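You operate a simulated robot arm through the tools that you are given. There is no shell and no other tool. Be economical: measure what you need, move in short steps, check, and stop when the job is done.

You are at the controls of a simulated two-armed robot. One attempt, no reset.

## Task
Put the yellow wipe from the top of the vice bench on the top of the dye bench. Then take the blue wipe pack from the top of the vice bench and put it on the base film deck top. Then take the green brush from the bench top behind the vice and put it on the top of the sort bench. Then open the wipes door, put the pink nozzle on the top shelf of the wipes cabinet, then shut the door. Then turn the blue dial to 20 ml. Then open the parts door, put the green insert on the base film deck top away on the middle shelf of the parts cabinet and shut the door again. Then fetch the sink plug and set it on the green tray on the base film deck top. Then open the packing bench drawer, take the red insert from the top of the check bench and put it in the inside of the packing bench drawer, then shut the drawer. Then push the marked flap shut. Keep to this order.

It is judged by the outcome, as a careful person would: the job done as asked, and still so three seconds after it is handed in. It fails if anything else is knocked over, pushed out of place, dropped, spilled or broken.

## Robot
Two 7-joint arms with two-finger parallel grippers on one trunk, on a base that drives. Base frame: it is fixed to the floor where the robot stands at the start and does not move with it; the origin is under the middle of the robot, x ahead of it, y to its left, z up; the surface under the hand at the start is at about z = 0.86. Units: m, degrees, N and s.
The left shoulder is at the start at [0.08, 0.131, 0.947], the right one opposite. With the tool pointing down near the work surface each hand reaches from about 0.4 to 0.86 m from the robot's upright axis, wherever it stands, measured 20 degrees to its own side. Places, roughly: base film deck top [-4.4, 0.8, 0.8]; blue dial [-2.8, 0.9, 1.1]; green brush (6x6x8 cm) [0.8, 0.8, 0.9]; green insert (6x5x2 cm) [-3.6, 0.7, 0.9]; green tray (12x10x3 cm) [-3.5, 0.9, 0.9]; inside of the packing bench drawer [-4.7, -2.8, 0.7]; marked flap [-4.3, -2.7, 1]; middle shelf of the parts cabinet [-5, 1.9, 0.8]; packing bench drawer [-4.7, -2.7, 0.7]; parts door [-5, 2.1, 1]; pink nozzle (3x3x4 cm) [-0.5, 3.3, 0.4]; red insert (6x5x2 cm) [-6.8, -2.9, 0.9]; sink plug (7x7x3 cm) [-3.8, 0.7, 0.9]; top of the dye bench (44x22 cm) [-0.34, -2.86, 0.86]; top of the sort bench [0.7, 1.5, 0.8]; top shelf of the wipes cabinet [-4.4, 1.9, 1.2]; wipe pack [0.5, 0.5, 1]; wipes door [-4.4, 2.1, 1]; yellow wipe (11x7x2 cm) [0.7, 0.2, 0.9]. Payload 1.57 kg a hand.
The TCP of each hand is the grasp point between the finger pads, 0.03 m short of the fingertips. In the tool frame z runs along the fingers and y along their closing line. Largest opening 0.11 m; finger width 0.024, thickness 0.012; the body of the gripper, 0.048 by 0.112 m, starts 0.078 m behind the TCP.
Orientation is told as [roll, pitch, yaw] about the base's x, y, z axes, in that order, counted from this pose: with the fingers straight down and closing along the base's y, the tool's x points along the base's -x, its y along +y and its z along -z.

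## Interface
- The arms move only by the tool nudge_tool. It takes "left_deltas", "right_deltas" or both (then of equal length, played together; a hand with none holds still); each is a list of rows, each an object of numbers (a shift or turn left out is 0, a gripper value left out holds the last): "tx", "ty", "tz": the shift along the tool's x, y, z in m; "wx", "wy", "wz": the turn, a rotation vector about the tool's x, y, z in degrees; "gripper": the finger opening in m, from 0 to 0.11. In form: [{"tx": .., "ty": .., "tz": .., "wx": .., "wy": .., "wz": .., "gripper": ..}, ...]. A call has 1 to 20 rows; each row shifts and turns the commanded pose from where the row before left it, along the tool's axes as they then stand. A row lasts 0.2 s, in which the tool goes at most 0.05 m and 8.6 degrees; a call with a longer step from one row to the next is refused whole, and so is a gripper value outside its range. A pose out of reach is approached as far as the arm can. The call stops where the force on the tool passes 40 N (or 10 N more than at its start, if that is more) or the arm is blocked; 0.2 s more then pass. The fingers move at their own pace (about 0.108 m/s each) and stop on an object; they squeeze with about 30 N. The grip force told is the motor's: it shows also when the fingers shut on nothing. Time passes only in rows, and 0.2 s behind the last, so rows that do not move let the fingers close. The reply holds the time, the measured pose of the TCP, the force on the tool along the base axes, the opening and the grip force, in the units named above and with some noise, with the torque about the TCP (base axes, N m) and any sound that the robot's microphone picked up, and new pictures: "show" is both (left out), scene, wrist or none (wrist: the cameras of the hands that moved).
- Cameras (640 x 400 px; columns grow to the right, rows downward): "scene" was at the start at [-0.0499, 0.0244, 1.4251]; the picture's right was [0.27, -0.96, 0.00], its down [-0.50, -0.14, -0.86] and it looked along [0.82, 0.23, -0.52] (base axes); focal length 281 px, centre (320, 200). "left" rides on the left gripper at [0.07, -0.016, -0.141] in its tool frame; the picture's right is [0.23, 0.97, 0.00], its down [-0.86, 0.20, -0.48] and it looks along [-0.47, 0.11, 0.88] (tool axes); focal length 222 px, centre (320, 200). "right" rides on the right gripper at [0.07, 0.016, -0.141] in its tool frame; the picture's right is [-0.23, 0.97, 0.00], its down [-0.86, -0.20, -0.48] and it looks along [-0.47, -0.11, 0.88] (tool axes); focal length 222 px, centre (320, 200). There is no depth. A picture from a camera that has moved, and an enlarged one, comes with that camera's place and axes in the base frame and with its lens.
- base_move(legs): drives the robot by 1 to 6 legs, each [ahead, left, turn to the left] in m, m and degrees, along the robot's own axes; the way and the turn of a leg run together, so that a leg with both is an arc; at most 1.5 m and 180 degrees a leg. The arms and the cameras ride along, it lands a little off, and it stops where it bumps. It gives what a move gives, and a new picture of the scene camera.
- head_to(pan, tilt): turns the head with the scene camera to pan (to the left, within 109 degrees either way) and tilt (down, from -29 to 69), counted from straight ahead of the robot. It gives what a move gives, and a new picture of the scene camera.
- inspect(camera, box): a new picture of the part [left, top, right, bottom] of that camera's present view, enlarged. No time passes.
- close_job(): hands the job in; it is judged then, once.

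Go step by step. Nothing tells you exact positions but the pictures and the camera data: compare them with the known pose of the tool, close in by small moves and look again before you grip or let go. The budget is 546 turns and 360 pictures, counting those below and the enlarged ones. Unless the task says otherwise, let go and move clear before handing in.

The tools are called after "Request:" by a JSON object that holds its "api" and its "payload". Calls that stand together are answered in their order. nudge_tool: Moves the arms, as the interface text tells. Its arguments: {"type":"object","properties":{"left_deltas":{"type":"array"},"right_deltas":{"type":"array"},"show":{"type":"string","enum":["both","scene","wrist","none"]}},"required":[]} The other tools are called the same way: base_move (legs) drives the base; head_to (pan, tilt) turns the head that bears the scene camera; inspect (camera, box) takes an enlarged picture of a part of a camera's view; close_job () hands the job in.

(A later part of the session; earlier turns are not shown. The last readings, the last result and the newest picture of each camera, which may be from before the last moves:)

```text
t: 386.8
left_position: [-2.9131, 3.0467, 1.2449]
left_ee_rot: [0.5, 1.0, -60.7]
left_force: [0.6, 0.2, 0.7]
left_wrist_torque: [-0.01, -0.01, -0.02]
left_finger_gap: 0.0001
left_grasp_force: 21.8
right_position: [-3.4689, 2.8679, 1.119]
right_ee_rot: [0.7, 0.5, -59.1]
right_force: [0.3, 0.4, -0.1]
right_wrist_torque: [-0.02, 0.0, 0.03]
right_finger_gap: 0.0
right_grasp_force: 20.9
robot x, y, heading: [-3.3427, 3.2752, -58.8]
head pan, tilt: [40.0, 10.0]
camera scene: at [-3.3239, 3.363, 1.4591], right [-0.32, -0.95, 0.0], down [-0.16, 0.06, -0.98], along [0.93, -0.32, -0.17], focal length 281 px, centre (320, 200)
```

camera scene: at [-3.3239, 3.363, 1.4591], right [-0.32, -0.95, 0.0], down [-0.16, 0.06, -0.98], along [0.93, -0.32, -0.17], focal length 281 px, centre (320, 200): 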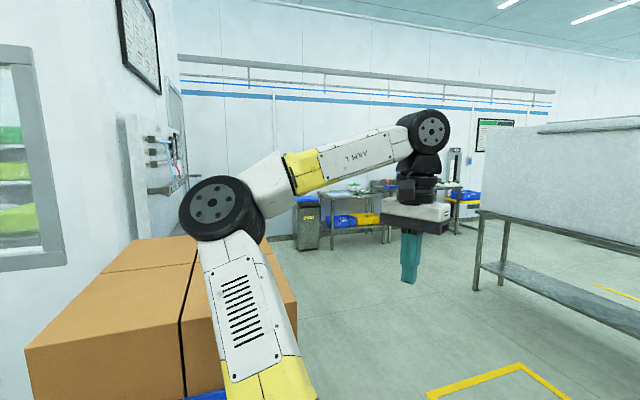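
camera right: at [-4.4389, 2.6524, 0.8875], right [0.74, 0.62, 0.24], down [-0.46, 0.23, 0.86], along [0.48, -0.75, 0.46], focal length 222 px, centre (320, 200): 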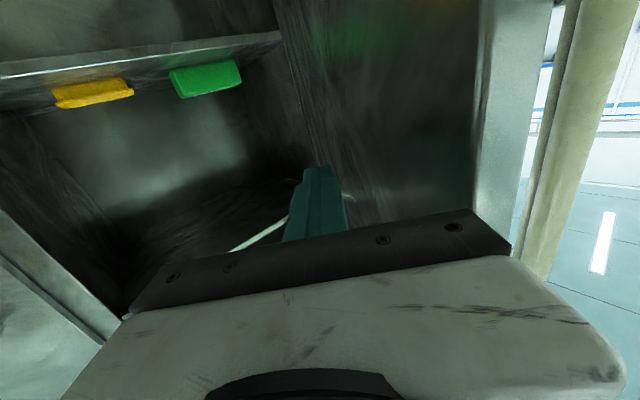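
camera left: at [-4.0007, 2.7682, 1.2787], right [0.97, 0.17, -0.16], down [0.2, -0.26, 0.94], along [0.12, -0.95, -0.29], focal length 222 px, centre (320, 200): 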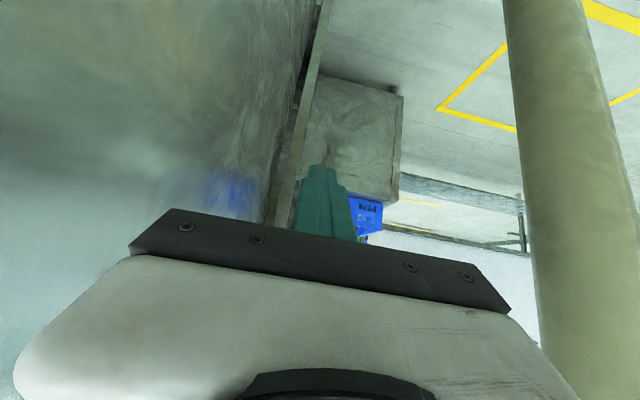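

Request:
{"api": "base_move", "payload": {"legs": [[0.85, 0, 0]]}}

Request:
{"api": "base_move", "payload": {"legs": [[0, 0, 58.8], [1.2, 0, 0], [1.1, 0, 0]]}}

```text
t: 391.3
left_position: [-2.4608, 2.318, 1.2435]
left_ee_rot: [0.4, 1.0, -59.9]
left_force: [-0.4, -0.6, 0.4]
left_wrist_torque: [-0.03, -0.03, 0.0]
left_finger_gap: 0.0
left_grasp_force: 21.5
right_position: [-3.0123, 2.1329, 1.1185]
right_ee_rot: [0.7, 0.4, -58.4]
right_force: [0.1, -0.2, -0.6]
right_wrist_torque: [0.01, 0.0, 0.0]
right_finger_gap: 0.0
right_grasp_force: 21.6
robot x, y, heading: [-2.8924, 2.5407, -58.1]
head pan, tilt: [40.0, 10.0]
camera scene: at [-2.8746, 2.6298, 1.4591], right [-0.31, -0.95, 0.0], down [-0.17, 0.05, -0.98], along [0.94, -0.31, -0.17], focal length 281 px, centre (320, 200)
```

scene: 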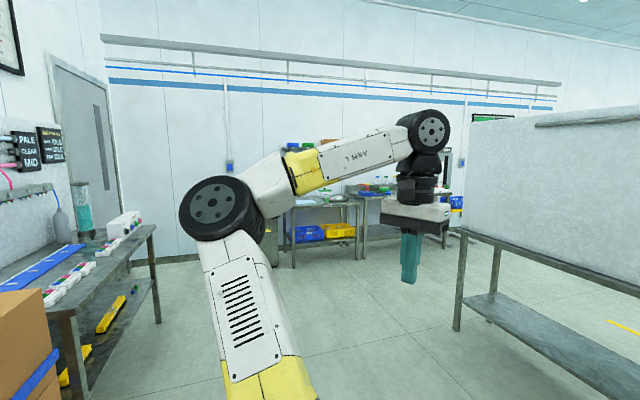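

```text
t: 405.1
left_position: [-0.1805, 2.7361, 1.2448]
left_ee_rot: [0.6, 1.1, -3.6]
left_force: [0.0, 0.3, 0.6]
left_wrist_torque: [0.01, -0.01, 0.0]
left_finger_gap: 0.0
left_grasp_force: 21.6
right_position: [-0.3322, 2.1749, 1.1208]
right_ee_rot: [0.6, 0.5, -2.0]
right_force: [-0.2, 0.6, -0.1]
right_wrist_torque: [-0.01, 0.01, 0.01]
right_finger_gap: 0.0
right_grasp_force: 21.3
robot x, y, heading: [-0.6078, 2.5007, -1.5]
head pan, tilt: [40.0, 10.0]
camera scene: at [-0.6673, 2.5623, 1.4591], right [0.62, -0.79, 0.0], down [-0.14, -0.11, -0.98], along [0.77, 0.61, -0.17], focal length 281 px, centre (320, 200)
```

scene: 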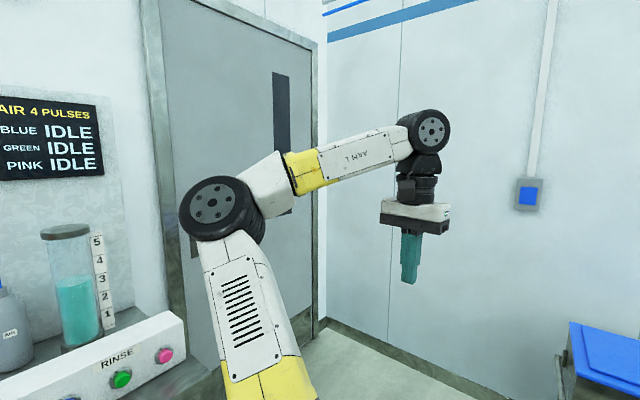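

Clear. Now south past the bench end and then west along the front aisle.

Request:
{"api": "base_move", "payload": {"legs": [[0, 0, -88.5], [1.35, 0, 0], [1.35, 0, 0], [0, 0, -90]]}}

Request:
{"api": "base_move", "payload": {"legs": [[1.2, 0, 0], [1.0, 0, 0]]}}

Request:
{"api": "head_to", "payload": {"pan": 0, "tilt": 15}}

```text
t: 425.7
left_position: [-1.0214, -0.4286, 1.2442]
left_ee_rot: [0.6, 1.1, 177.8]
left_force: [0.7, 0.1, 0.2]
left_wrist_torque: [-0.01, 0.02, -0.02]
left_finger_gap: 0.0
left_grasp_force: 20.9
right_position: [-0.8853, 0.1365, 1.1196]
right_ee_rot: [0.5, 0.5, 179.5]
right_force: [0.9, -0.4, 0.0]
right_wrist_torque: [0.0, -0.04, 0.0]
right_finger_gap: 0.0002
right_grasp_force: 21.4
robot x, y, heading: [-0.6033, -0.1814, 179.7]
head pan, tilt: [40.0, 10.0]
camera scene: at [-0.5335, -0.2424, 1.4591], right [-0.64, 0.77, 0.0], down [0.13, 0.11, -0.98], along [-0.76, -0.63, -0.17], focal length 281 px, centre (320, 200)
```

scene: 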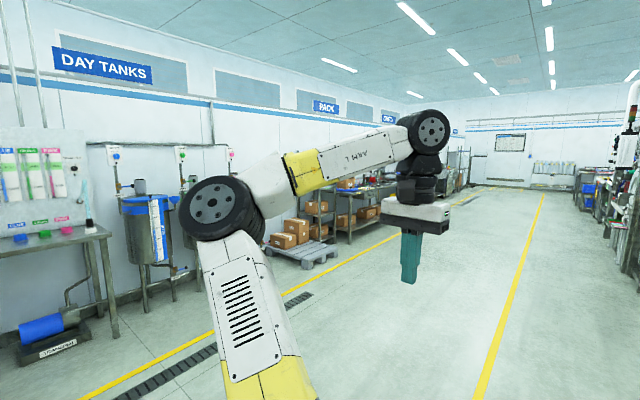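

```text
t: 436.5
left_position: [-3.2079, -0.4677, 1.2446]
left_ee_rot: [0.5, 1.1, 179.9]
left_force: [-0.3, 0.6, -0.3]
left_wrist_torque: [-0.01, -0.03, 0.0]
left_finger_gap: 0.0002
left_grasp_force: 21.0
right_position: [-3.0887, 0.1017, 1.1204]
right_ee_rot: [0.7, 0.5, -178.6]
right_force: [-0.5, 0.4, 0.4]
right_wrist_torque: [0.0, 0.0, -0.01]
right_finger_gap: 0.0
right_grasp_force: 21.4
robot x, y, heading: [-2.7962, -0.2058, -178.1]
head pan, tilt: [40.0, 10.0]
camera scene: at [-2.7247, -0.2647, 1.4591], right [-0.67, 0.75, 0.0], down [0.13, 0.12, -0.98], along [-0.74, -0.65, -0.17], focal length 281 px, centre (320, 200)
```

scene: 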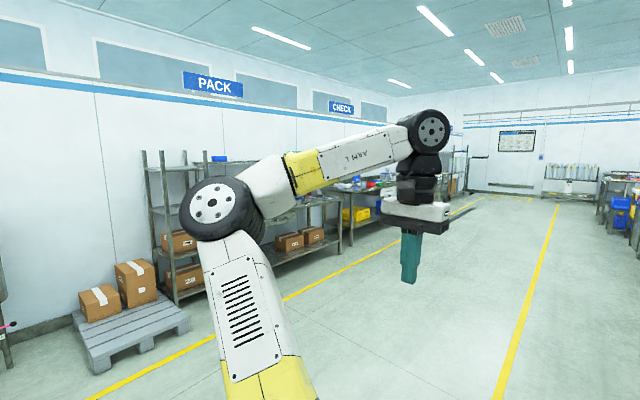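

```text
t: 437.6
left_position: [-3.2067, -0.4669, 1.2454]
left_ee_rot: [0.5, 1.1, 179.9]
left_force: [-0.3, 0.2, 0.3]
left_wrist_torque: [-0.05, 0.01, 0.01]
left_finger_gap: 0.0
left_grasp_force: 21.3
right_position: [-3.0879, 0.1026, 1.1196]
right_ee_rot: [0.6, 0.5, -178.6]
right_force: [0.2, 0.1, -0.3]
right_wrist_torque: [0.0, -0.04, -0.01]
right_finger_gap: 0.0001
right_grasp_force: 21.8
robot x, y, heading: [-2.7986, -0.2072, -178.5]
head pan, tilt: [0.0, 15.0]
camera scene: at [-2.7487, -0.2057, 1.451], right [-0.03, 1.0, 0.0], down [0.26, 0.01, -0.97], along [-0.97, -0.03, -0.26], focal length 281 px, centre (320, 200)
```

scene: 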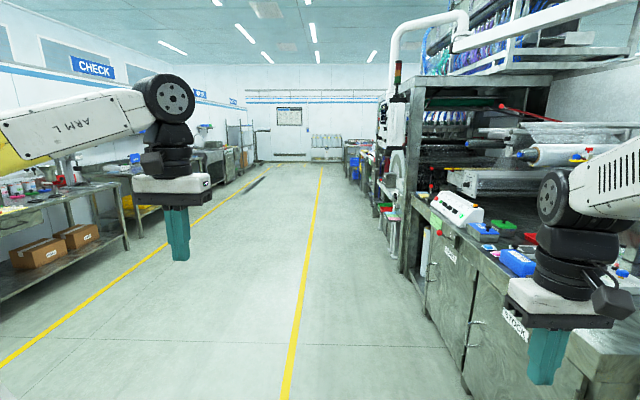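

I'll turn to face the blue panel.

Request:
{"api": "base_move", "payload": {"legs": [[0, 0, -91.5]]}}

Request:
{"api": "inspect", "payload": {"camera": "scene", "box": [220, 60, 460, 260]}}

```text
t: 441.8
left_position: [-3.0575, 0.2023, 1.2444]
left_ee_rot: [0.5, 1.0, 89.7]
left_force: [-0.1, -0.4, 0.0]
left_wrist_torque: [0.03, 0.0, 0.0]
left_finger_gap: 0.0001
left_grasp_force: 21.4
right_position: [-2.4878, 0.082, 1.1196]
right_ee_rot: [0.6, 0.5, 91.2]
right_force: [-0.3, -0.1, -0.5]
right_wrist_torque: [-0.03, -0.01, -0.03]
right_finger_gap: 0.0002
right_grasp_force: 21.6
robot x, y, heading: [-2.7985, -0.2062, 91.5]
head pan, tilt: [0.0, 15.0]
camera scene: at [-2.7939, -0.2534, 1.451], right [1.0, 0.03, 0.0], down [0.01, -0.26, -0.97], along [-0.02, 0.97, -0.26], focal length 281 px, centre (320, 200)
```

scene: 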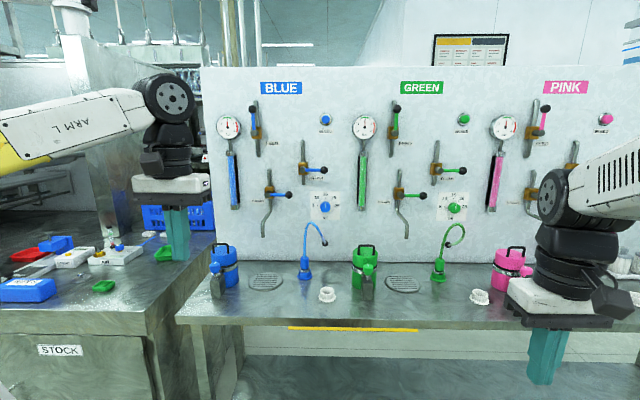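

```text
2.00 times, centred on (340, 160) of scene
camera zoom: at [-2.7939, -0.2534, 1.451], right [1.0, 0.03, 0.0], down [0.01, -0.26, -0.97], along [-0.02, 0.97, -0.26], focal length 563 px, centre (280, 280)
```

zoom: 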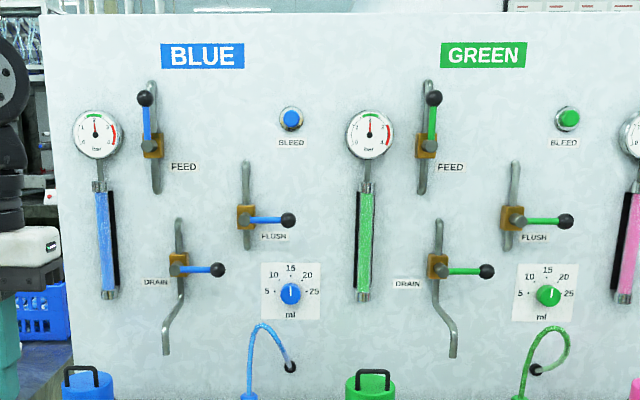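

The dial reads 15, since its mark points straight up, and 20 is 45° clockwise. I'll pitch the right hand forward so I can see the spout in front of the dial more precisely.

Request:
{"api": "nudge_tool", "payload": {"right_deltas": [{"tx": -0.05}, {"tx": -0.05}, {"tx": -0.05}, {"wy": -8.5, "tx": -0.0198, "tz": 0.003}, {"wy": -8.5, "tx": -0.019, "tz": 0.0058}, {"wy": -8.5, "tx": -0.018, "tz": 0.0086}, {"wy": -8.5, "tx": -0.0166, "tz": 0.011}, {"wy": -8.5, "tx": -0.0147, "tz": 0.0135}, {"wy": -8.5, "tx": -0.0126, "tz": 0.0155}, {"wy": -8.5, "tx": -0.01, "tz": 0.017}, {"wy": -8.5, "tx": -0.0075, "tz": 0.0185}, {"wy": -8.5, "tx": -0.0047, "tz": 0.0194}, {"wy": -8.5, "tx": -0.0017, "tz": 0.02}, {"wy": -5, "gripper": 0.07}, {}], "show": "both"}}

```text
t: 445.0
left_position: [-3.059, 0.201, 1.2441]
left_ee_rot: [0.5, 1.2, 89.7]
left_force: [0.3, -0.4, 0.0]
left_wrist_torque: [-0.03, 0.02, -0.01]
left_finger_gap: 0.0
left_grasp_force: 21.3
right_position: [-2.4946, 0.4294, 1.0867]
right_ee_rot: [52.9, -89.2, 38.2]
right_force: [-0.6, 0.5, 0.5]
right_wrist_torque: [-0.02, 0.02, -0.01]
right_finger_gap: 0.0703
right_grasp_force: 0.1
robot x, y, heading: [-2.7969, -0.2061, 91.6]
head pan, tilt: [0.0, 15.0]
camera scene: at [-2.7939, -0.2533, 1.451], right [1.0, 0.03, 0.0], down [0.01, -0.26, -0.97], along [-0.02, 0.97, -0.26], focal length 281 px, centre (320, 200)
camera right: at [-2.5101, 0.2859, 1.0197], right [-0.97, -0.02, 0.24], down [0.22, -0.47, 0.86], along [0.1, 0.88, 0.46], focal length 222 px, centre (320, 200)
```

scene: 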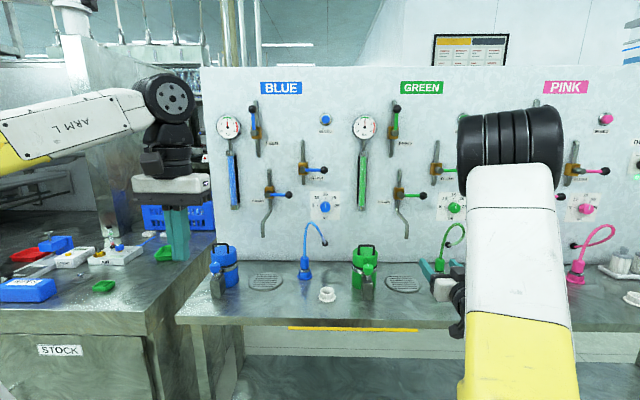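
right: 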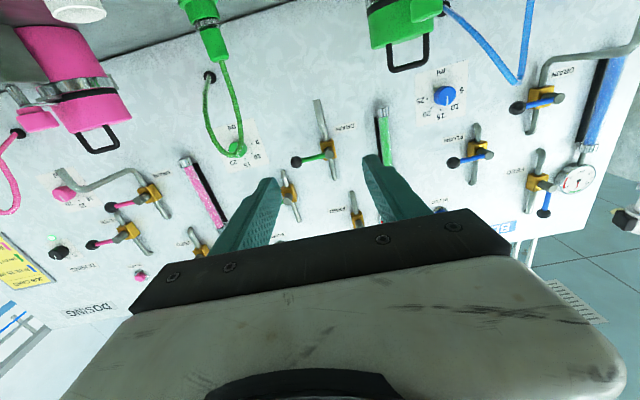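

The dial is at about [-2.796, 0.865, 1.12], and the spout's arc tops out at [-2.84, 0.715, 1.10], just below-left of it. I'll come in with the fingers tilted about 22° down so the hand clears the spout, raising the hand first.

Request:
{"api": "nudge_tool", "payload": {"right_deltas": [{"tx": -0.04}, {"tx": -0.04}, {"tx": -0.04}, {"wy": 7.4}, {"wy": 7.4}, {"wy": 7.2}, {}], "show": "none"}}

Request:
{"api": "base_move", "payload": {"legs": [[0.2, 0.15, -1.6]]}}

```text
t: 446.6
left_position: [-3.0569, 0.2024, 1.2444]
left_ee_rot: [0.5, 1.1, 89.7]
left_force: [0.1, -0.1, -0.6]
left_wrist_torque: [-0.01, 0.01, 0.0]
left_finger_gap: 0.0001
left_grasp_force: 21.1
right_position: [-2.4947, 0.4292, 1.2069]
right_ee_rot: [1.8, -67.4, 89.5]
right_force: [0.2, -0.1, 0.6]
right_wrist_torque: [0.01, -0.03, -0.01]
right_finger_gap: 0.0701
right_grasp_force: 0.1
robot x, y, heading: [-2.8009, -0.2067, 91.4]
head pan, tilt: [0.0, 15.0]
```

```text
t: 448.5
left_position: [-3.2025, 0.4116, 1.2445]
left_ee_rot: [0.5, 1.1, 88.0]
left_force: [-0.2, 0.0, 0.6]
left_wrist_torque: [0.0, 0.01, 0.0]
left_finger_gap: 0.0
left_grasp_force: 21.1
right_position: [-2.6332, 0.621, 1.2068]
right_ee_rot: [1.6, -67.5, 87.8]
right_force: [1.3, 0.1, 0.6]
right_wrist_torque: [0.02, -0.01, 0.01]
right_finger_gap: 0.0701
right_grasp_force: 0.1
robot x, y, heading: [-2.9549, -0.0036, 89.6]
head pan, tilt: [0.0, 15.0]
camera scene: at [-2.9523, -0.0522, 1.451], right [1.0, 0.0, 0.0], down [0.0, -0.26, -0.97], along [0.0, 0.97, -0.26], focal length 281 px, centre (320, 200)
```

scene: 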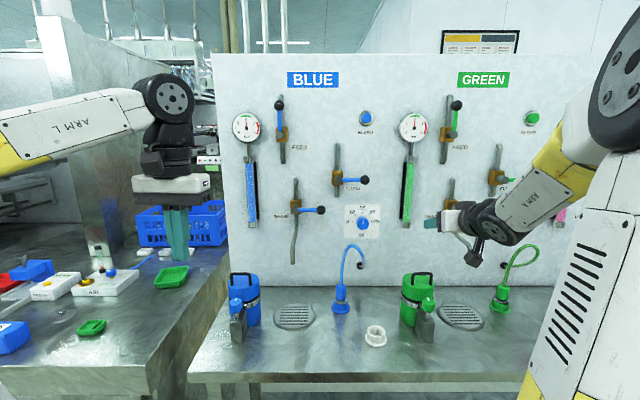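

The dial is confirmed at about [-2.80, 0.865, 1.12]. I'll come in above the spout first, then check.

Request:
{"api": "nudge_tool", "payload": {"right_deltas": [{"ty": 0.041, "tz": 0.004, "tx": 0.0097}, {"ty": 0.041, "tz": 0.004, "tx": 0.0097}, {"ty": 0.041, "tz": 0.004, "tx": 0.0097}, {"ty": 0.041, "tz": 0.004, "tx": 0.0097}, {"tz": 0.0323, "tx": -0.0134}, {"tz": 0.0323, "tx": -0.0134}, {"tz": 0.0323, "tx": -0.0134}, {}], "show": "both"}}

```text
t: 450.3
left_position: [-3.2026, 0.4109, 1.2439]
left_ee_rot: [0.5, 1.2, 88.1]
left_force: [1.0, 0.0, -0.8]
left_wrist_torque: [-0.02, -0.02, -0.02]
left_finger_gap: 0.0001
left_grasp_force: 21.8
right_position: [-2.7955, 0.7282, 1.1667]
right_ee_rot: [1.8, -67.4, 87.9]
right_force: [0.1, -0.2, -0.3]
right_wrist_torque: [0.0, 0.03, 0.0]
right_finger_gap: 0.0702
right_grasp_force: 0.0
right hand out of reach, approached as far as the arm can: row 2
robot x, y, heading: [-2.9548, -0.0071, 89.8]
head pan, tilt: [0.0, 15.0]
camera scene: at [-2.9525, -0.0522, 1.451], right [1.0, 0.0, 0.0], down [0.0, -0.26, -0.97], along [0.0, 0.97, -0.26], focal length 281 px, centre (320, 200)
camera right: at [-2.8139, 0.5707, 1.1569], right [-0.97, 0.09, 0.22], down [0.21, -0.12, 0.97], along [0.12, 0.99, 0.09], focal length 222 px, centre (320, 200)
```

scene: 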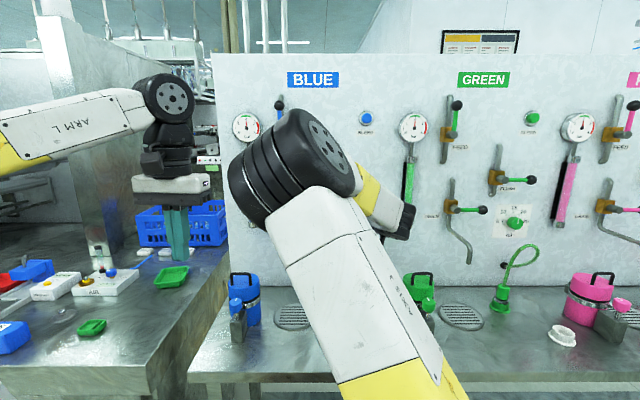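
right: 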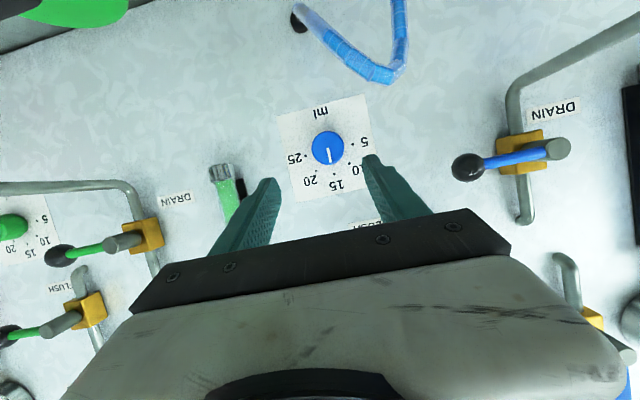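

The view is clear, with the knob at [-2.803, 0.865, 1.12]. I'll move in and down to it.

Request:
{"api": "nudge_tool", "payload": {"right_deltas": [{"tz": 0.0323, "tx": -0.0134, "ty": 0.004}, {"tz": 0.0365, "tx": 0.0098, "ty": 0.002}, {"tz": 0.0365, "tx": 0.0098, "ty": 0.002}, {}], "show": "wrist"}}

```text
t: 451.3
left_position: [-3.2036, 0.4108, 1.2443]
left_ee_rot: [0.5, 1.1, 88.0]
left_force: [0.3, -0.3, 0.0]
left_wrist_torque: [0.03, 0.02, 0.0]
left_finger_gap: 0.0001
left_grasp_force: 20.6
right_position: [-2.8052, 0.8242, 1.1192]
right_ee_rot: [1.6, -67.5, 87.9]
right_force: [-0.3, -0.5, 0.4]
right_wrist_torque: [0.02, -0.02, 0.01]
right_finger_gap: 0.0704
right_grasp_force: 0.0
robot x, y, heading: [-2.9567, -0.0062, 89.6]
head pan, tilt: [0.0, 15.0]
camera right: at [-2.8223, 0.6658, 1.1095], right [-0.97, 0.1, 0.22], down [0.21, -0.12, 0.97], along [0.12, 0.99, 0.09], focal length 222 px, centre (320, 200)
```

right: 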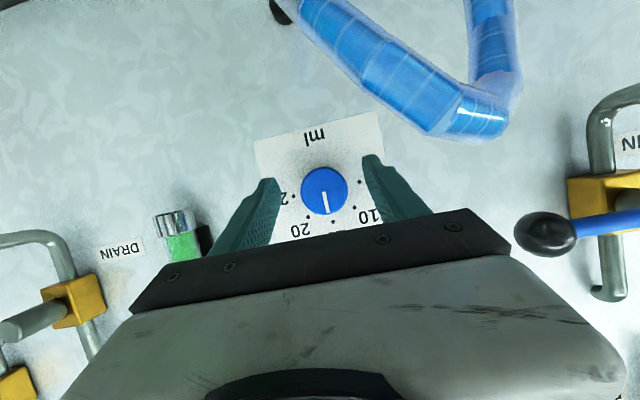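

Request:
{"api": "nudge_tool", "payload": {"right_deltas": [{"tz": 0.0115, "tx": -0.0048}, {"tz": 0.007, "tx": -0.003}, {}, {"gripper": 0.02}, {"gripper": 0.02}, {"gripper": 0.02}, {"gripper": 0.02}], "show": "wrist"}}

```text
t: 452.9
left_position: [-3.2026, 0.4109, 1.2444]
left_ee_rot: [0.5, 1.1, 87.9]
left_force: [0.3, 0.5, 0.1]
left_wrist_torque: [0.02, 0.02, -0.03]
left_finger_gap: 0.0001
left_grasp_force: 20.8
right_position: [-2.8039, 0.843, 1.1195]
right_ee_rot: [1.6, -67.3, 88.0]
right_force: [1.2, 1.9, -1.2]
right_wrist_torque: [-0.11, 0.02, 0.54]
right_finger_gap: 0.0419
right_grasp_force: 44.6
robot x, y, heading: [-2.9546, -0.0043, 90.0]
head pan, tilt: [0.0, 15.0]
camera right: at [-2.822, 0.6851, 1.1102], right [-0.97, 0.1, 0.22], down [0.21, -0.12, 0.97], along [0.12, 0.99, 0.09], focal length 222 px, centre (320, 200)
```

right: 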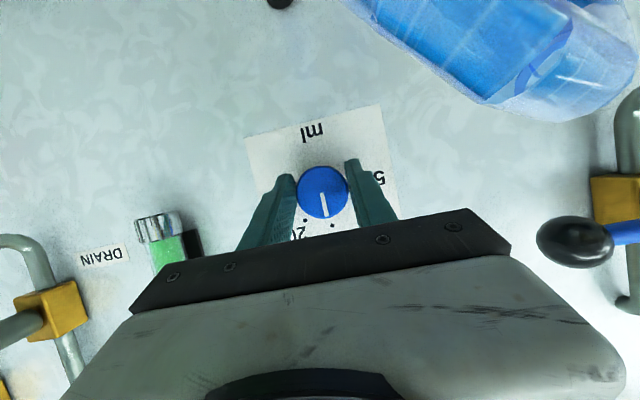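

The knob is gripped. I'll turn it 45° clockwise about the dial axis.

Request:
{"api": "nudge_tool", "payload": {"right_deltas": [{"wz": 4.62, "wx": -1.91}, {"wz": 4.62, "wx": -1.91}, {"wz": 4.62, "wx": -1.91}, {"wz": 4.62, "wx": -1.91}, {"wz": 4.62, "wx": -1.91}, {"wz": 4.62, "wx": -1.91}, {"wz": 4.62, "wx": -1.91}, {"wz": 4.62, "wx": -1.91}, {"wz": 4.62, "wx": -1.91}, {}], "show": "wrist"}}

```text
t: 455.1
left_position: [-3.2031, 0.4111, 1.244]
left_ee_rot: [0.5, 1.0, 88.0]
left_force: [-0.6, -0.7, 0.5]
left_wrist_torque: [0.03, 0.02, 0.0]
left_finger_gap: 0.0002
left_grasp_force: 21.4
right_position: [-2.8047, 0.8432, 1.1199]
right_ee_rot: [69.4, -40.1, 29.6]
right_force: [-6.7, -13.0, -11.3]
right_wrist_torque: [-0.09, 0.01, 0.88]
right_finger_gap: 0.0417
right_grasp_force: 45.7
robot x, y, heading: [-2.9583, -0.0051, 89.7]
head pan, tilt: [0.0, 15.0]
camera right: at [-2.8248, 0.6852, 1.1254], right [-0.53, 0.09, 0.84], down [0.83, -0.12, 0.54], along [0.15, 0.99, -0.01], focal length 222 px, centre (320, 200)
```

right: 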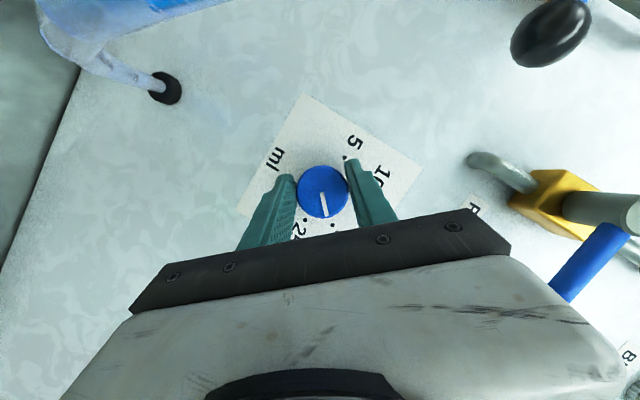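

It turned as intended. I'll open, retreat, and verify the reading.

Request:
{"api": "nudge_tool", "payload": {"right_deltas": [{"gripper": 0.075}, {"gripper": 0.075}, {"tz": -0.02}, {"tz": -0.03}, {"tz": -0.03}, {}], "show": "wrist"}}

Request:
{"api": "inspect", "payload": {"camera": "right", "box": [220, 80, 420, 230]}}

```text
t: 456.5
left_position: [-3.201, 0.4107, 1.2452]
left_ee_rot: [0.5, 1.1, 88.0]
left_force: [-0.1, 0.2, -0.2]
left_wrist_torque: [-0.01, -0.03, 0.02]
left_finger_gap: 0.0
left_grasp_force: 20.9
right_position: [-2.7839, 0.7687, 1.141]
right_ee_rot: [69.4, -40.3, 29.6]
right_force: [0.0, -0.3, -0.4]
right_wrist_torque: [0.01, 0.04, 0.01]
right_finger_gap: 0.0747
right_grasp_force: 0.0
robot x, y, heading: [-2.9558, -0.0033, 90.1]
head pan, tilt: [0.0, 15.0]
camera right: at [-2.8044, 0.6109, 1.1466], right [-0.53, 0.09, 0.84], down [0.83, -0.12, 0.54], along [0.15, 0.99, -0.01], focal length 222 px, centre (320, 200)
```

right: 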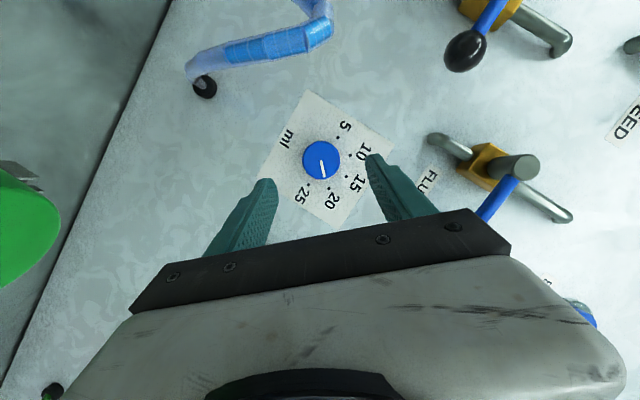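

```text
2.67 times, centred on (320, 155) of right
camera zoom: at [-2.8044, 0.6109, 1.1466], right [-0.53, 0.09, 0.84], down [0.83, -0.12, 0.54], along [0.15, 0.99, -0.01], focal length 592 px, centre (320, 320)
```

zoom: 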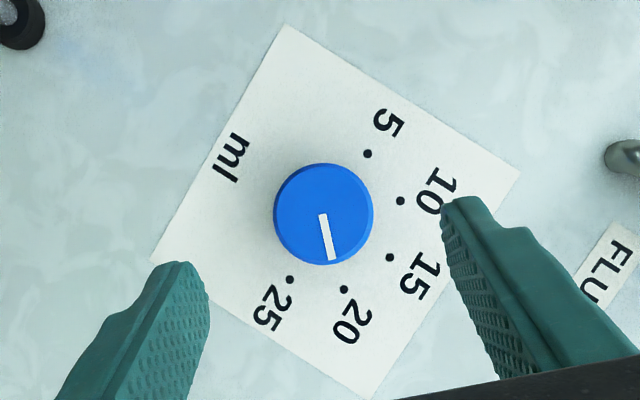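

The dial now points at 20 ml. I'll retreat the right hand and unwind it. Next is the green insert, which I'll pick with the right hand pitched at 45°.

Request:
{"api": "nudge_tool", "payload": {"right_deltas": [{"tz": -0.04}, {"tz": -0.04}, {"tz": -0.04}, {"wz": -4.62, "wx": 1.91, "tz": -0.03}, {"wz": -4.62, "wx": 1.91, "tz": -0.03}, {"wz": -4.62, "wx": 1.91}, {"wz": -4.62, "wx": 1.91}, {"wz": -4.62, "wx": 1.91}, {"wz": -4.62, "wx": 1.91}, {"wz": -4.62, "wx": 1.91}, {"wz": -4.62, "wx": 1.91}, {"wz": -4.62, "wx": 1.91}, {"wy": 7.5}, {"wy": 7.5}, {"wy": 7.5}, {}], "show": "scene"}}

```text
t: 459.9
left_position: [-3.2031, 0.4106, 1.244]
left_ee_rot: [0.6, 1.1, 88.0]
left_force: [-0.1, -0.7, -0.9]
left_wrist_torque: [-0.02, -0.02, 0.0]
left_finger_gap: 0.0
left_grasp_force: 21.4
right_position: [-2.7342, 0.6023, 1.1947]
right_ee_rot: [1.0, -48.2, 88.6]
right_force: [0.0, 0.2, 0.4]
right_wrist_torque: [-0.01, -0.02, -0.05]
right_finger_gap: 0.0748
right_grasp_force: 0.1
right hand out of reach, approached as far as the arm can: row 12, 14
robot x, y, heading: [-2.9544, -0.0063, 89.8]
head pan, tilt: [0.0, 15.0]
camera scene: at [-2.9528, -0.0521, 1.451], right [1.0, 0.0, 0.0], down [0.0, -0.26, -0.97], along [0.0, 0.97, -0.26], focal length 281 px, centre (320, 200)
```

scene: 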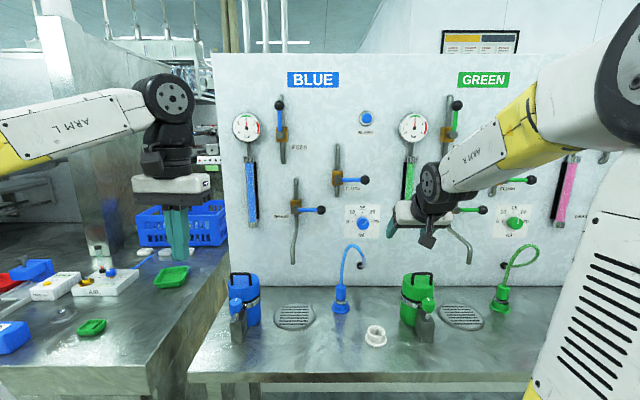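

I'll shift west to the film deck.

Request:
{"api": "base_move", "payload": {"legs": [[-0.2, 0, 0], [0, 0.84, 0]]}}

Request:
{"api": "head_to", "payload": {"pan": -10, "tilt": 38}}

```text
t: 465.5
left_position: [-4.0388, 0.2099, 1.2446]
left_ee_rot: [0.7, 1.1, 88.3]
left_force: [0.1, -0.7, 0.3]
left_wrist_torque: [-0.01, 0.01, 0.0]
left_finger_gap: 0.0
left_grasp_force: 21.5
right_position: [-3.5709, 0.4031, 1.1956]
right_ee_rot: [1.0, -48.5, 88.8]
right_force: [0.1, -0.2, -0.1]
right_wrist_torque: [-0.01, -0.01, -0.01]
right_finger_gap: 0.0754
right_grasp_force: 0.2
robot x, y, heading: [-3.7904, -0.2045, 90.1]
head pan, tilt: [0.0, 15.0]
camera scene: at [-3.787, -0.252, 1.451], right [1.0, 0.0, 0.0], down [0.0, -0.26, -0.97], along [0.0, 0.97, -0.26], focal length 281 px, centre (320, 200)
```

scene: 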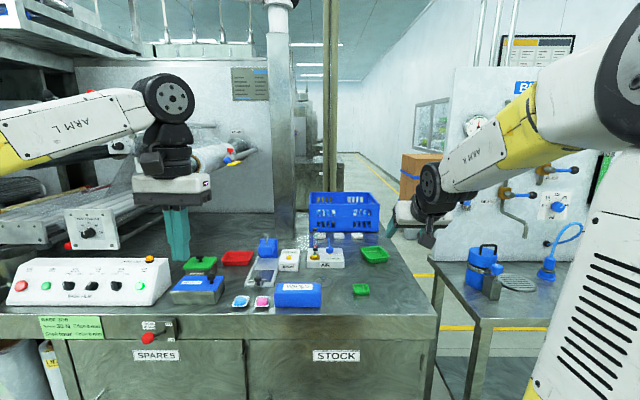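

```text
t: 466.4
left_position: [-4.0408, 0.2105, 1.244]
left_ee_rot: [0.5, 1.0, 88.3]
left_force: [-0.3, 0.8, -0.8]
left_wrist_torque: [0.0, -0.02, 0.0]
left_finger_gap: 0.0
left_grasp_force: 21.0
right_position: [-3.5726, 0.4038, 1.1948]
right_ee_rot: [1.0, -48.4, 88.8]
right_force: [-0.7, 0.3, -0.8]
right_wrist_torque: [0.01, 0.0, -0.01]
right_finger_gap: 0.0749
right_grasp_force: 0.0
robot x, y, heading: [-3.7893, -0.2079, 90.1]
head pan, tilt: [-10.0, 38.0]
camera scene: at [-3.772, -0.2603, 1.4145], right [0.99, -0.17, 0.0], down [-0.11, -0.61, -0.79], along [0.14, 0.78, -0.62], focal length 281 px, centre (320, 200)
```

scene: 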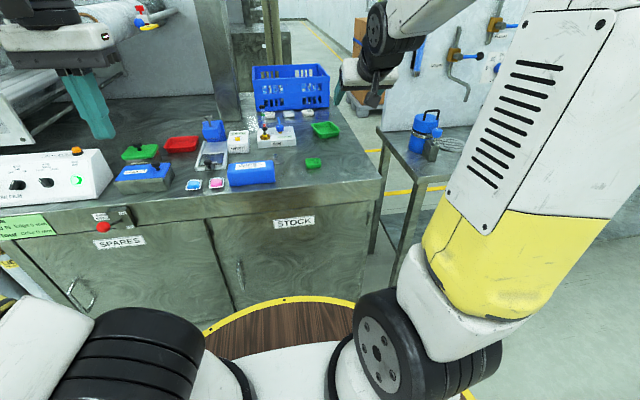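

Request:
{"api": "inspect", "payload": {"camera": "scene", "box": [220, 100, 360, 200]}}

Request:
{"api": "inspect", "payload": {"camera": "right", "box": [0, 0, 640, 400]}}

```text
4.00 times, centred on (290, 150) of scene
camera zoom: at [-3.772, -0.2603, 1.4145], right [0.99, -0.17, 0.0], down [-0.11, -0.61, -0.79], along [0.14, 0.78, -0.62], focal length 1125 px, centre (440, 400)
```

zoom: 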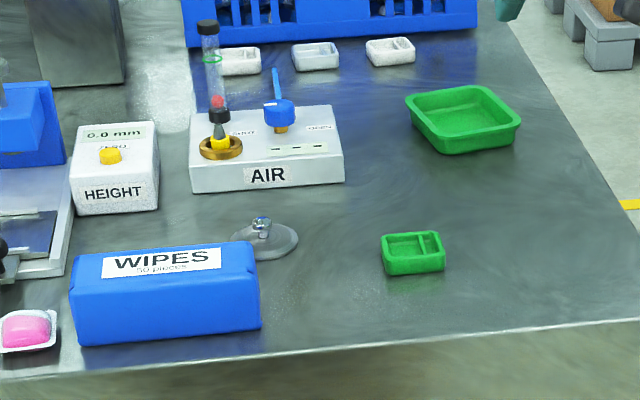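

```text
1.00 times, centred on (320, 200) of right (not enlarged: the box is as wide or as high as the picture)
camera zoom: at [-3.5886, 0.2511, 1.2379], right [-0.97, 0.16, 0.18], down [0.21, 0.21, 0.95], along [0.11, 0.97, -0.24], focal length 222 px, centre (320, 200)
```

zoom: 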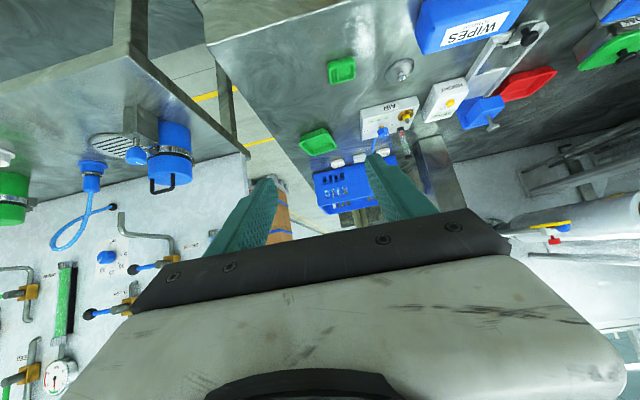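

The insert is centred near [-3.633, 0.67], with its 6 cm side along x. I'll move the base in and lower the right hand over it.

Request:
{"api": "base_move", "payload": {"legs": [[0.18, 0, 0]]}}

Request:
{"api": "nudge_tool", "payload": {"right_deltas": [{"tz": 0.0317, "tx": 0.0265, "ty": 0.01, "gripper": 0.095}, {"tz": 0.0317, "tx": 0.0265, "ty": 0.01}, {"tz": 0.0317, "tx": 0.0265, "ty": 0.01}, {"tz": 0.0317, "tx": 0.0265, "ty": 0.01}, {"tz": 0.0317, "tx": 0.0265, "ty": 0.01}, {"tz": 0.0317, "tx": 0.0265, "ty": 0.01}, {}], "show": "both"}}

```text
t: 467.9
left_position: [-4.0402, 0.3912, 1.2458]
left_ee_rot: [0.6, 1.1, 88.4]
left_force: [-0.3, 0.2, 0.1]
left_wrist_torque: [0.0, 0.01, -0.01]
left_finger_gap: 0.0
left_grasp_force: 21.6
right_position: [-3.5722, 0.5846, 1.1945]
right_ee_rot: [1.0, -48.3, 89.0]
right_force: [-0.8, -0.6, 0.9]
right_wrist_torque: [0.0, 0.01, -0.03]
right_finger_gap: 0.0753
right_grasp_force: 0.1
robot x, y, heading: [-3.7882, -0.0276, 89.9]
head pan, tilt: [-10.0, 38.0]
camera scene: at [-3.7723, -0.0799, 1.4144], right [0.99, -0.17, 0.0], down [-0.11, -0.61, -0.79], along [0.14, 0.78, -0.62], focal length 281 px, centre (320, 200)
```

scene: 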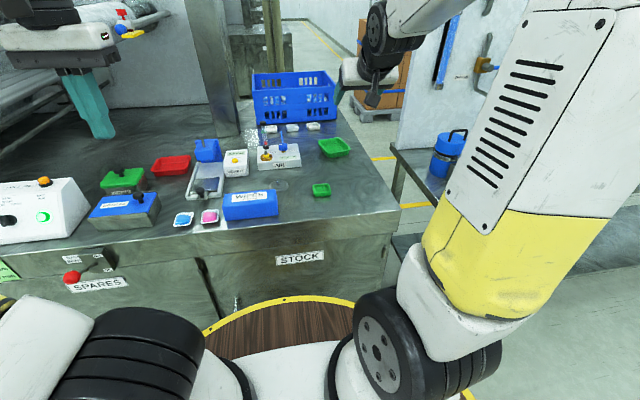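

```text
t: 469.5
left_position: [-4.0406, 0.3907, 1.2439]
left_ee_rot: [0.7, 1.1, 88.3]
left_force: [-0.3, -0.3, 0.5]
left_wrist_torque: [0.02, 0.0, -0.01]
left_finger_gap: 0.0
left_grasp_force: 21.7
right_position: [-3.6355, 0.6237, 0.9536]
right_ee_rot: [1.0, -48.4, 88.9]
right_force: [-0.2, 0.7, -0.1]
right_wrist_torque: [0.04, 0.02, 0.02]
right_finger_gap: 0.095
right_grasp_force: 0.0
robot x, y, heading: [-3.7914, -0.0306, 90.0]
head pan, tilt: [-10.0, 38.0]
camera scene: at [-3.7723, -0.0798, 1.4144], right [0.99, -0.17, 0.0], down [-0.11, -0.61, -0.79], along [0.14, 0.78, -0.62], focal length 281 px, centre (320, 200)
camera right: at [-3.6523, 0.4703, 0.9962], right [-0.97, 0.16, 0.18], down [0.21, 0.21, 0.95], along [0.11, 0.97, -0.24], focal length 222 px, centre (320, 200)
```

scene: 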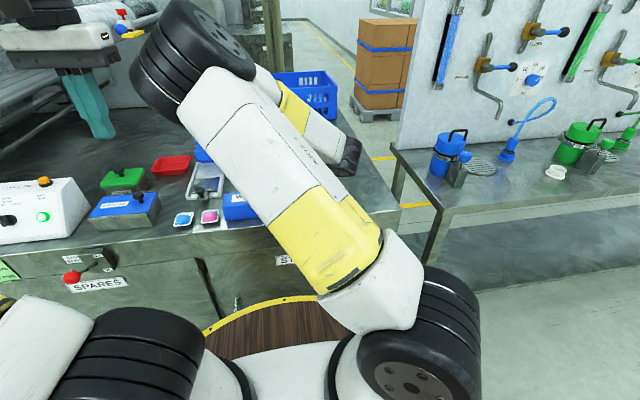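
right: 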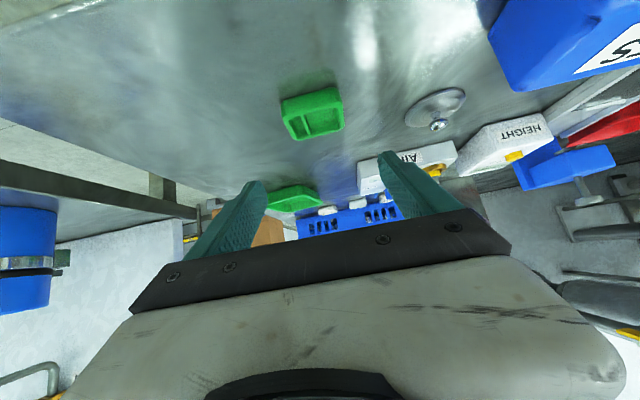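

It's well aligned. I'll go down to the insert.

Request:
{"api": "nudge_tool", "payload": {"right_deltas": [{"tz": 0.024, "tx": 0.012, "ty": 0.003}, {"tz": 0.02, "tx": 0.01}, {"tz": 0.016, "tx": 0.008}, {}], "show": "wrist"}}

```text
t: 470.5
left_position: [-4.0394, 0.3903, 1.2445]
left_ee_rot: [0.5, 1.1, 88.3]
left_force: [0.4, -0.2, 0.4]
left_wrist_torque: [0.02, 0.0, 0.01]
left_finger_gap: 0.0
left_grasp_force: 20.7
right_position: [-3.6392, 0.6483, 0.8892]
right_ee_rot: [1.0, -48.3, 88.8]
right_force: [0.1, -0.1, -0.8]
right_wrist_torque: [0.0, 0.0, -0.01]
right_finger_gap: 0.095
right_grasp_force: 0.0
robot x, y, heading: [-3.7946, -0.0209, 90.3]
head pan, tilt: [-10.0, 38.0]
camera right: at [-3.6555, 0.4957, 0.9327], right [-0.97, 0.16, 0.18], down [0.21, 0.21, 0.95], along [0.11, 0.97, -0.24], focal length 222 px, centre (320, 200)
```

right: 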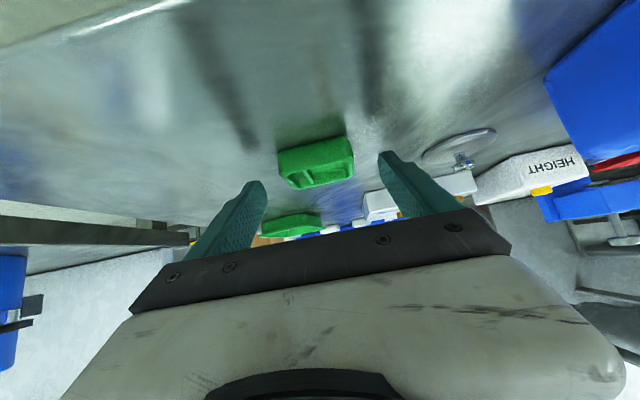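

Request:
{"api": "nudge_tool", "payload": {"right_deltas": [{"tz": 0.006, "tx": 0.002}, {"tz": 0.006, "tx": 0.002}, {"tz": 0.005, "tx": 0.001}, {}, {"gripper": 0.03}, {"gripper": 0.03}, {"gripper": 0.03}, {"gripper": 0.03}], "show": "wrist"}}

```text
t: 471.2
left_position: [-4.0408, 0.3887, 1.2439]
left_ee_rot: [0.4, 1.0, 88.3]
left_force: [0.1, -0.1, 0.0]
left_wrist_torque: [-0.02, -0.02, 0.0]
left_finger_gap: 0.0
left_grasp_force: 21.4
right_position: [-3.636, 0.6538, 0.8798]
right_ee_rot: [0.8, -48.7, 88.7]
right_force: [-3.4, -10.4, 14.6]
right_wrist_torque: [-0.13, -0.62, -0.54]
right_finger_gap: 0.0921
right_grasp_force: 0.1
robot x, y, heading: [-3.7876, -0.0248, 90.0]
head pan, tilt: [-10.0, 38.0]
stopped in row 3 (right hand): the force on the tool passed its limit at 51 N (the readings are from after the stop); the commanded pose is now the measured one
camera right: at [-3.6542, 0.5009, 0.9212], right [-0.97, 0.16, 0.18], down [0.21, 0.2, 0.96], along [0.12, 0.97, -0.23], focal length 222 px, centre (320, 200)
```

right: 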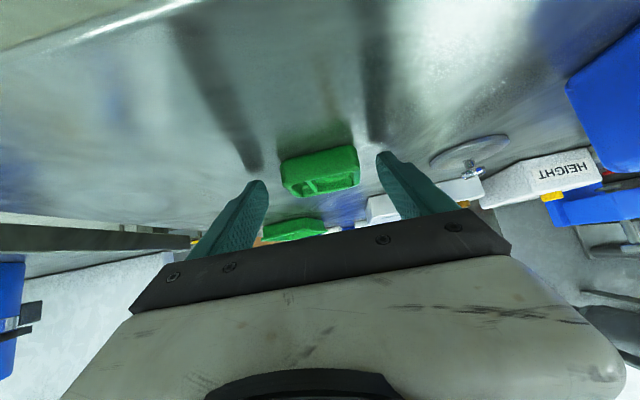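

The tips are at deck level with the insert between them. I'll back off slightly and close.

Request:
{"api": "nudge_tool", "payload": {"right_deltas": [{"tz": -0.001, "tx": -0.003}, {"gripper": 0.03}, {"gripper": 0.03}, {"gripper": 0.03}, {"gripper": 0.03}, {}], "show": "wrist"}}

```text
t: 472.6
left_position: [-4.0398, 0.3898, 1.2455]
left_ee_rot: [0.5, 1.1, 88.3]
left_force: [-0.6, -0.9, 0.6]
left_wrist_torque: [-0.01, 0.0, -0.01]
left_finger_gap: 0.0
left_grasp_force: 21.2
right_position: [-3.6344, 0.6549, 0.8806]
right_ee_rot: [0.8, -48.7, 88.6]
right_force: [0.6, -0.5, -0.6]
right_wrist_torque: [-0.02, 0.0, -0.01]
right_finger_gap: 0.0569
right_grasp_force: 30.0
robot x, y, heading: [-3.7938, -0.025, 90.0]
head pan, tilt: [-10.0, 38.0]
camera right: at [-3.6537, 0.5031, 0.9234], right [-0.97, 0.16, 0.18], down [0.21, 0.2, 0.96], along [0.12, 0.97, -0.23], focal length 222 px, centre (320, 200)
```

right: 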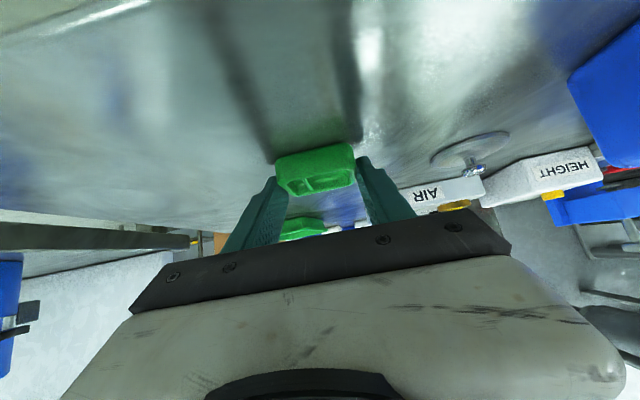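

I have the insert. I'll lift straight up and draw back.

Request:
{"api": "nudge_tool", "payload": {"right_deltas": [{"tz": -0.014, "tx": -0.016}, {"tz": -0.028, "tx": -0.031}, {"tz": -0.028, "tx": -0.031}, {"tz": -0.028, "tx": -0.031}, {"tz": -0.028, "tx": -0.031}, {"tz": -0.028, "tx": -0.031}, {"tz": -0.028, "tx": -0.031}, {"ty": -0.04}, {"ty": -0.04, "tz": -0.01, "tx": 0.01}, {"ty": -0.03, "tz": -0.02, "tx": 0.02}, {}], "show": "scene"}}

```text
t: 475.1
left_position: [-4.0398, 0.3909, 1.2449]
left_ee_rot: [0.6, 1.1, 88.3]
left_force: [-0.1, -0.6, -0.1]
left_wrist_torque: [0.0, 0.04, -0.03]
left_finger_gap: 0.0
left_grasp_force: 21.1
right_position: [-3.5221, 0.6088, 1.1501]
right_ee_rot: [0.7, -48.6, 88.9]
right_force: [-1.0, -0.2, -0.1]
right_wrist_torque: [0.0, 0.0, -0.02]
right_finger_gap: 0.0572
right_grasp_force: 29.9
robot x, y, heading: [-3.7879, -0.0234, 90.1]
head pan, tilt: [-10.0, 38.0]
camera scene: at [-3.7723, -0.08, 1.4144], right [0.99, -0.17, 0.0], down [-0.11, -0.61, -0.79], along [0.14, 0.78, -0.62], focal length 281 px, centre (320, 200)
```

scene: 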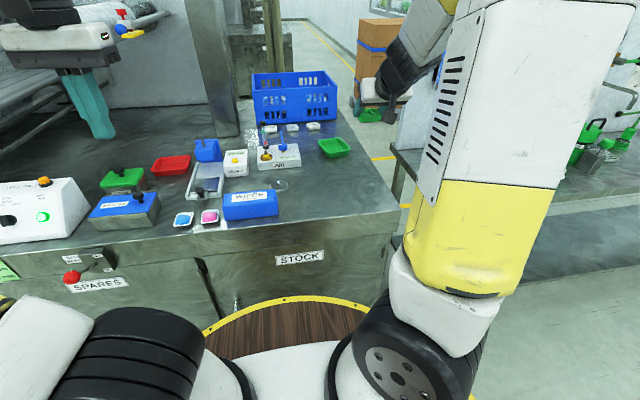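

The insert is held. I'll drive back around to the cabinets by the same route.

Request:
{"api": "base_move", "payload": {"legs": [[-0.3, 0, 0], [0, 0, -90], [1.3, 0, 0], [1.3, 0, 0], [0.58, 0, 0], [0, 0, 90]]}}

Request:
{"api": "base_move", "payload": {"legs": [[1.4, 0, 0], [1.4, 0, 0], [0, 0, 90]]}}

```text
t: 500.1
left_position: [-0.8541, 0.0253, 1.2446]
left_ee_rot: [0.6, 1.1, 89.4]
left_force: [0.2, -0.5, 0.4]
left_wrist_torque: [-0.02, 0.01, -0.03]
left_finger_gap: 0.0
left_grasp_force: 21.4
right_position: [-0.34, 0.254, 1.1494]
right_ee_rot: [0.8, -48.6, 89.9]
right_force: [-0.5, -0.4, -1.0]
right_wrist_torque: [0.01, 0.01, -0.01]
right_finger_gap: 0.0574
right_grasp_force: 29.8
robot x, y, heading: [-0.5983, -0.3837, 91.3]
head pan, tilt: [-10.0, 38.0]
camera scene: at [-0.5774, -0.4396, 1.4144], right [0.99, -0.15, 0.0], down [-0.09, -0.61, -0.79], along [0.12, 0.78, -0.62], focal length 281 px, centre (320, 200)
```

scene: 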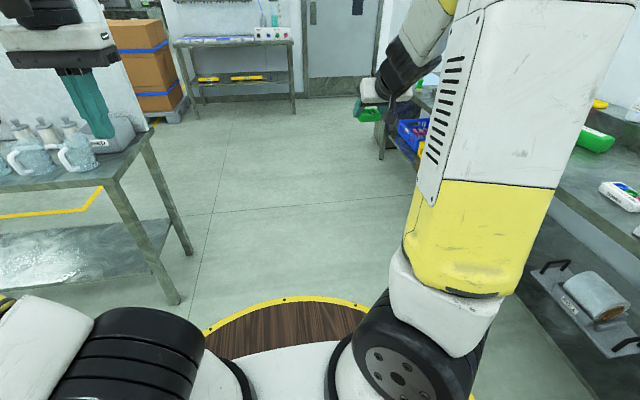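

```text
t: 517.2
left_position: [-1.0257, 2.134, 1.2443]
left_ee_rot: [0.7, 1.1, 177.2]
left_force: [0.4, 0.1, 0.1]
left_wrist_torque: [0.0, 0.0, 0.0]
left_finger_gap: 0.0
left_grasp_force: 21.4
right_position: [-1.2338, 2.6582, 1.1487]
right_ee_rot: [0.7, -48.6, 177.5]
right_force: [-0.2, 0.1, -0.1]
right_wrist_torque: [0.0, 0.01, 0.01]
right_finger_gap: 0.0571
right_grasp_force: 30.1
robot x, y, heading: [-0.6049, 2.3738, 178.8]
head pan, tilt: [-10.0, 38.0]
camera scene: at [-0.5473, 2.3896, 1.4144], right [0.19, 0.98, 0.0], down [0.6, -0.12, -0.79], along [-0.77, 0.15, -0.62], focal length 281 px, centre (320, 200)
```

scene: 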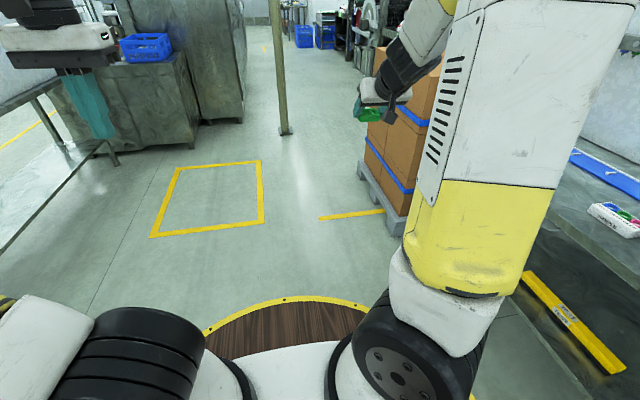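

Request:
{"api": "base_move", "payload": {"legs": [[1.2, -0.08, 0], [1.1, -0.05, 0], [0, 0, -59]]}}

Request:
{"api": "base_move", "payload": {"legs": [[0.87, 0, 0]]}}

```text
t: 531.1
left_position: [-3.3282, 2.6691, 1.2458]
left_ee_rot: [0.6, 1.0, 123.0]
left_force: [0.9, 0.1, -1.3]
left_wrist_torque: [0.01, 0.02, 0.01]
left_finger_gap: 0.0002
left_grasp_force: 21.1
right_position: [-3.0256, 3.1431, 1.1494]
right_ee_rot: [0.8, -48.6, 123.4]
right_force: [0.0, -0.1, -0.1]
right_wrist_torque: [0.0, -0.01, 0.02]
right_finger_gap: 0.0574
right_grasp_force: 30.0
robot x, y, heading: [-2.8845, 2.469, 124.6]
head pan, tilt: [-10.0, 38.0]
camera scene: at [-2.84, 2.4328, 1.4144], right [0.91, 0.42, 0.0], down [0.26, -0.56, -0.79], along [-0.33, 0.72, -0.62], focal length 281 px, centre (320, 200)
```

scene: 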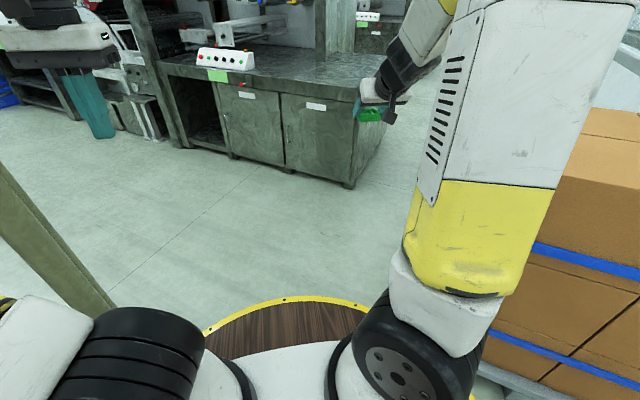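

```text
t: 535.2
left_position: [-3.7972, 3.3438, 1.2457]
left_ee_rot: [0.4, 1.0, 122.9]
left_force: [0.1, -0.3, -0.7]
left_wrist_torque: [-0.02, -0.03, -0.01]
left_finger_gap: 0.0002
left_grasp_force: 21.7
right_position: [-3.4945, 3.8127, 1.1475]
right_ee_rot: [2.0, -48.1, 122.8]
right_force: [10.7, -30.3, 21.2]
right_wrist_torque: [0.55, -0.45, -0.99]
right_finger_gap: 0.057
right_grasp_force: 30.0
robot x, y, heading: [-3.3572, 3.1445, 124.7]
head pan, tilt: [-10.0, 38.0]
stopped in leg 1: the force on the tool passed its limit at 159 N (the readings are from after the stop); the commanded pose is now the measured one
camera scene: at [-3.3097, 3.1068, 1.4144], right [0.91, 0.42, 0.0], down [0.26, -0.56, -0.79], along [-0.33, 0.72, -0.61], focal length 281 px, centre (320, 200)
```

scene: 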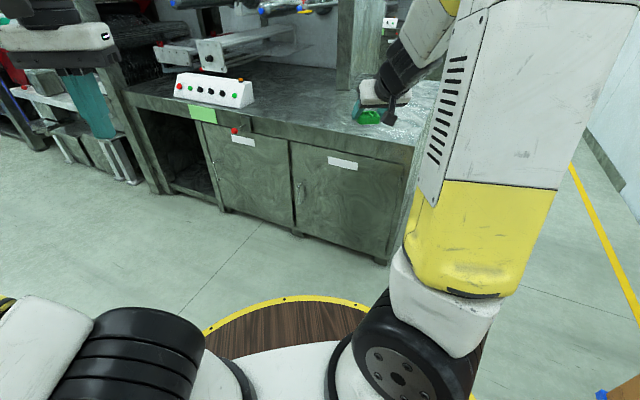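

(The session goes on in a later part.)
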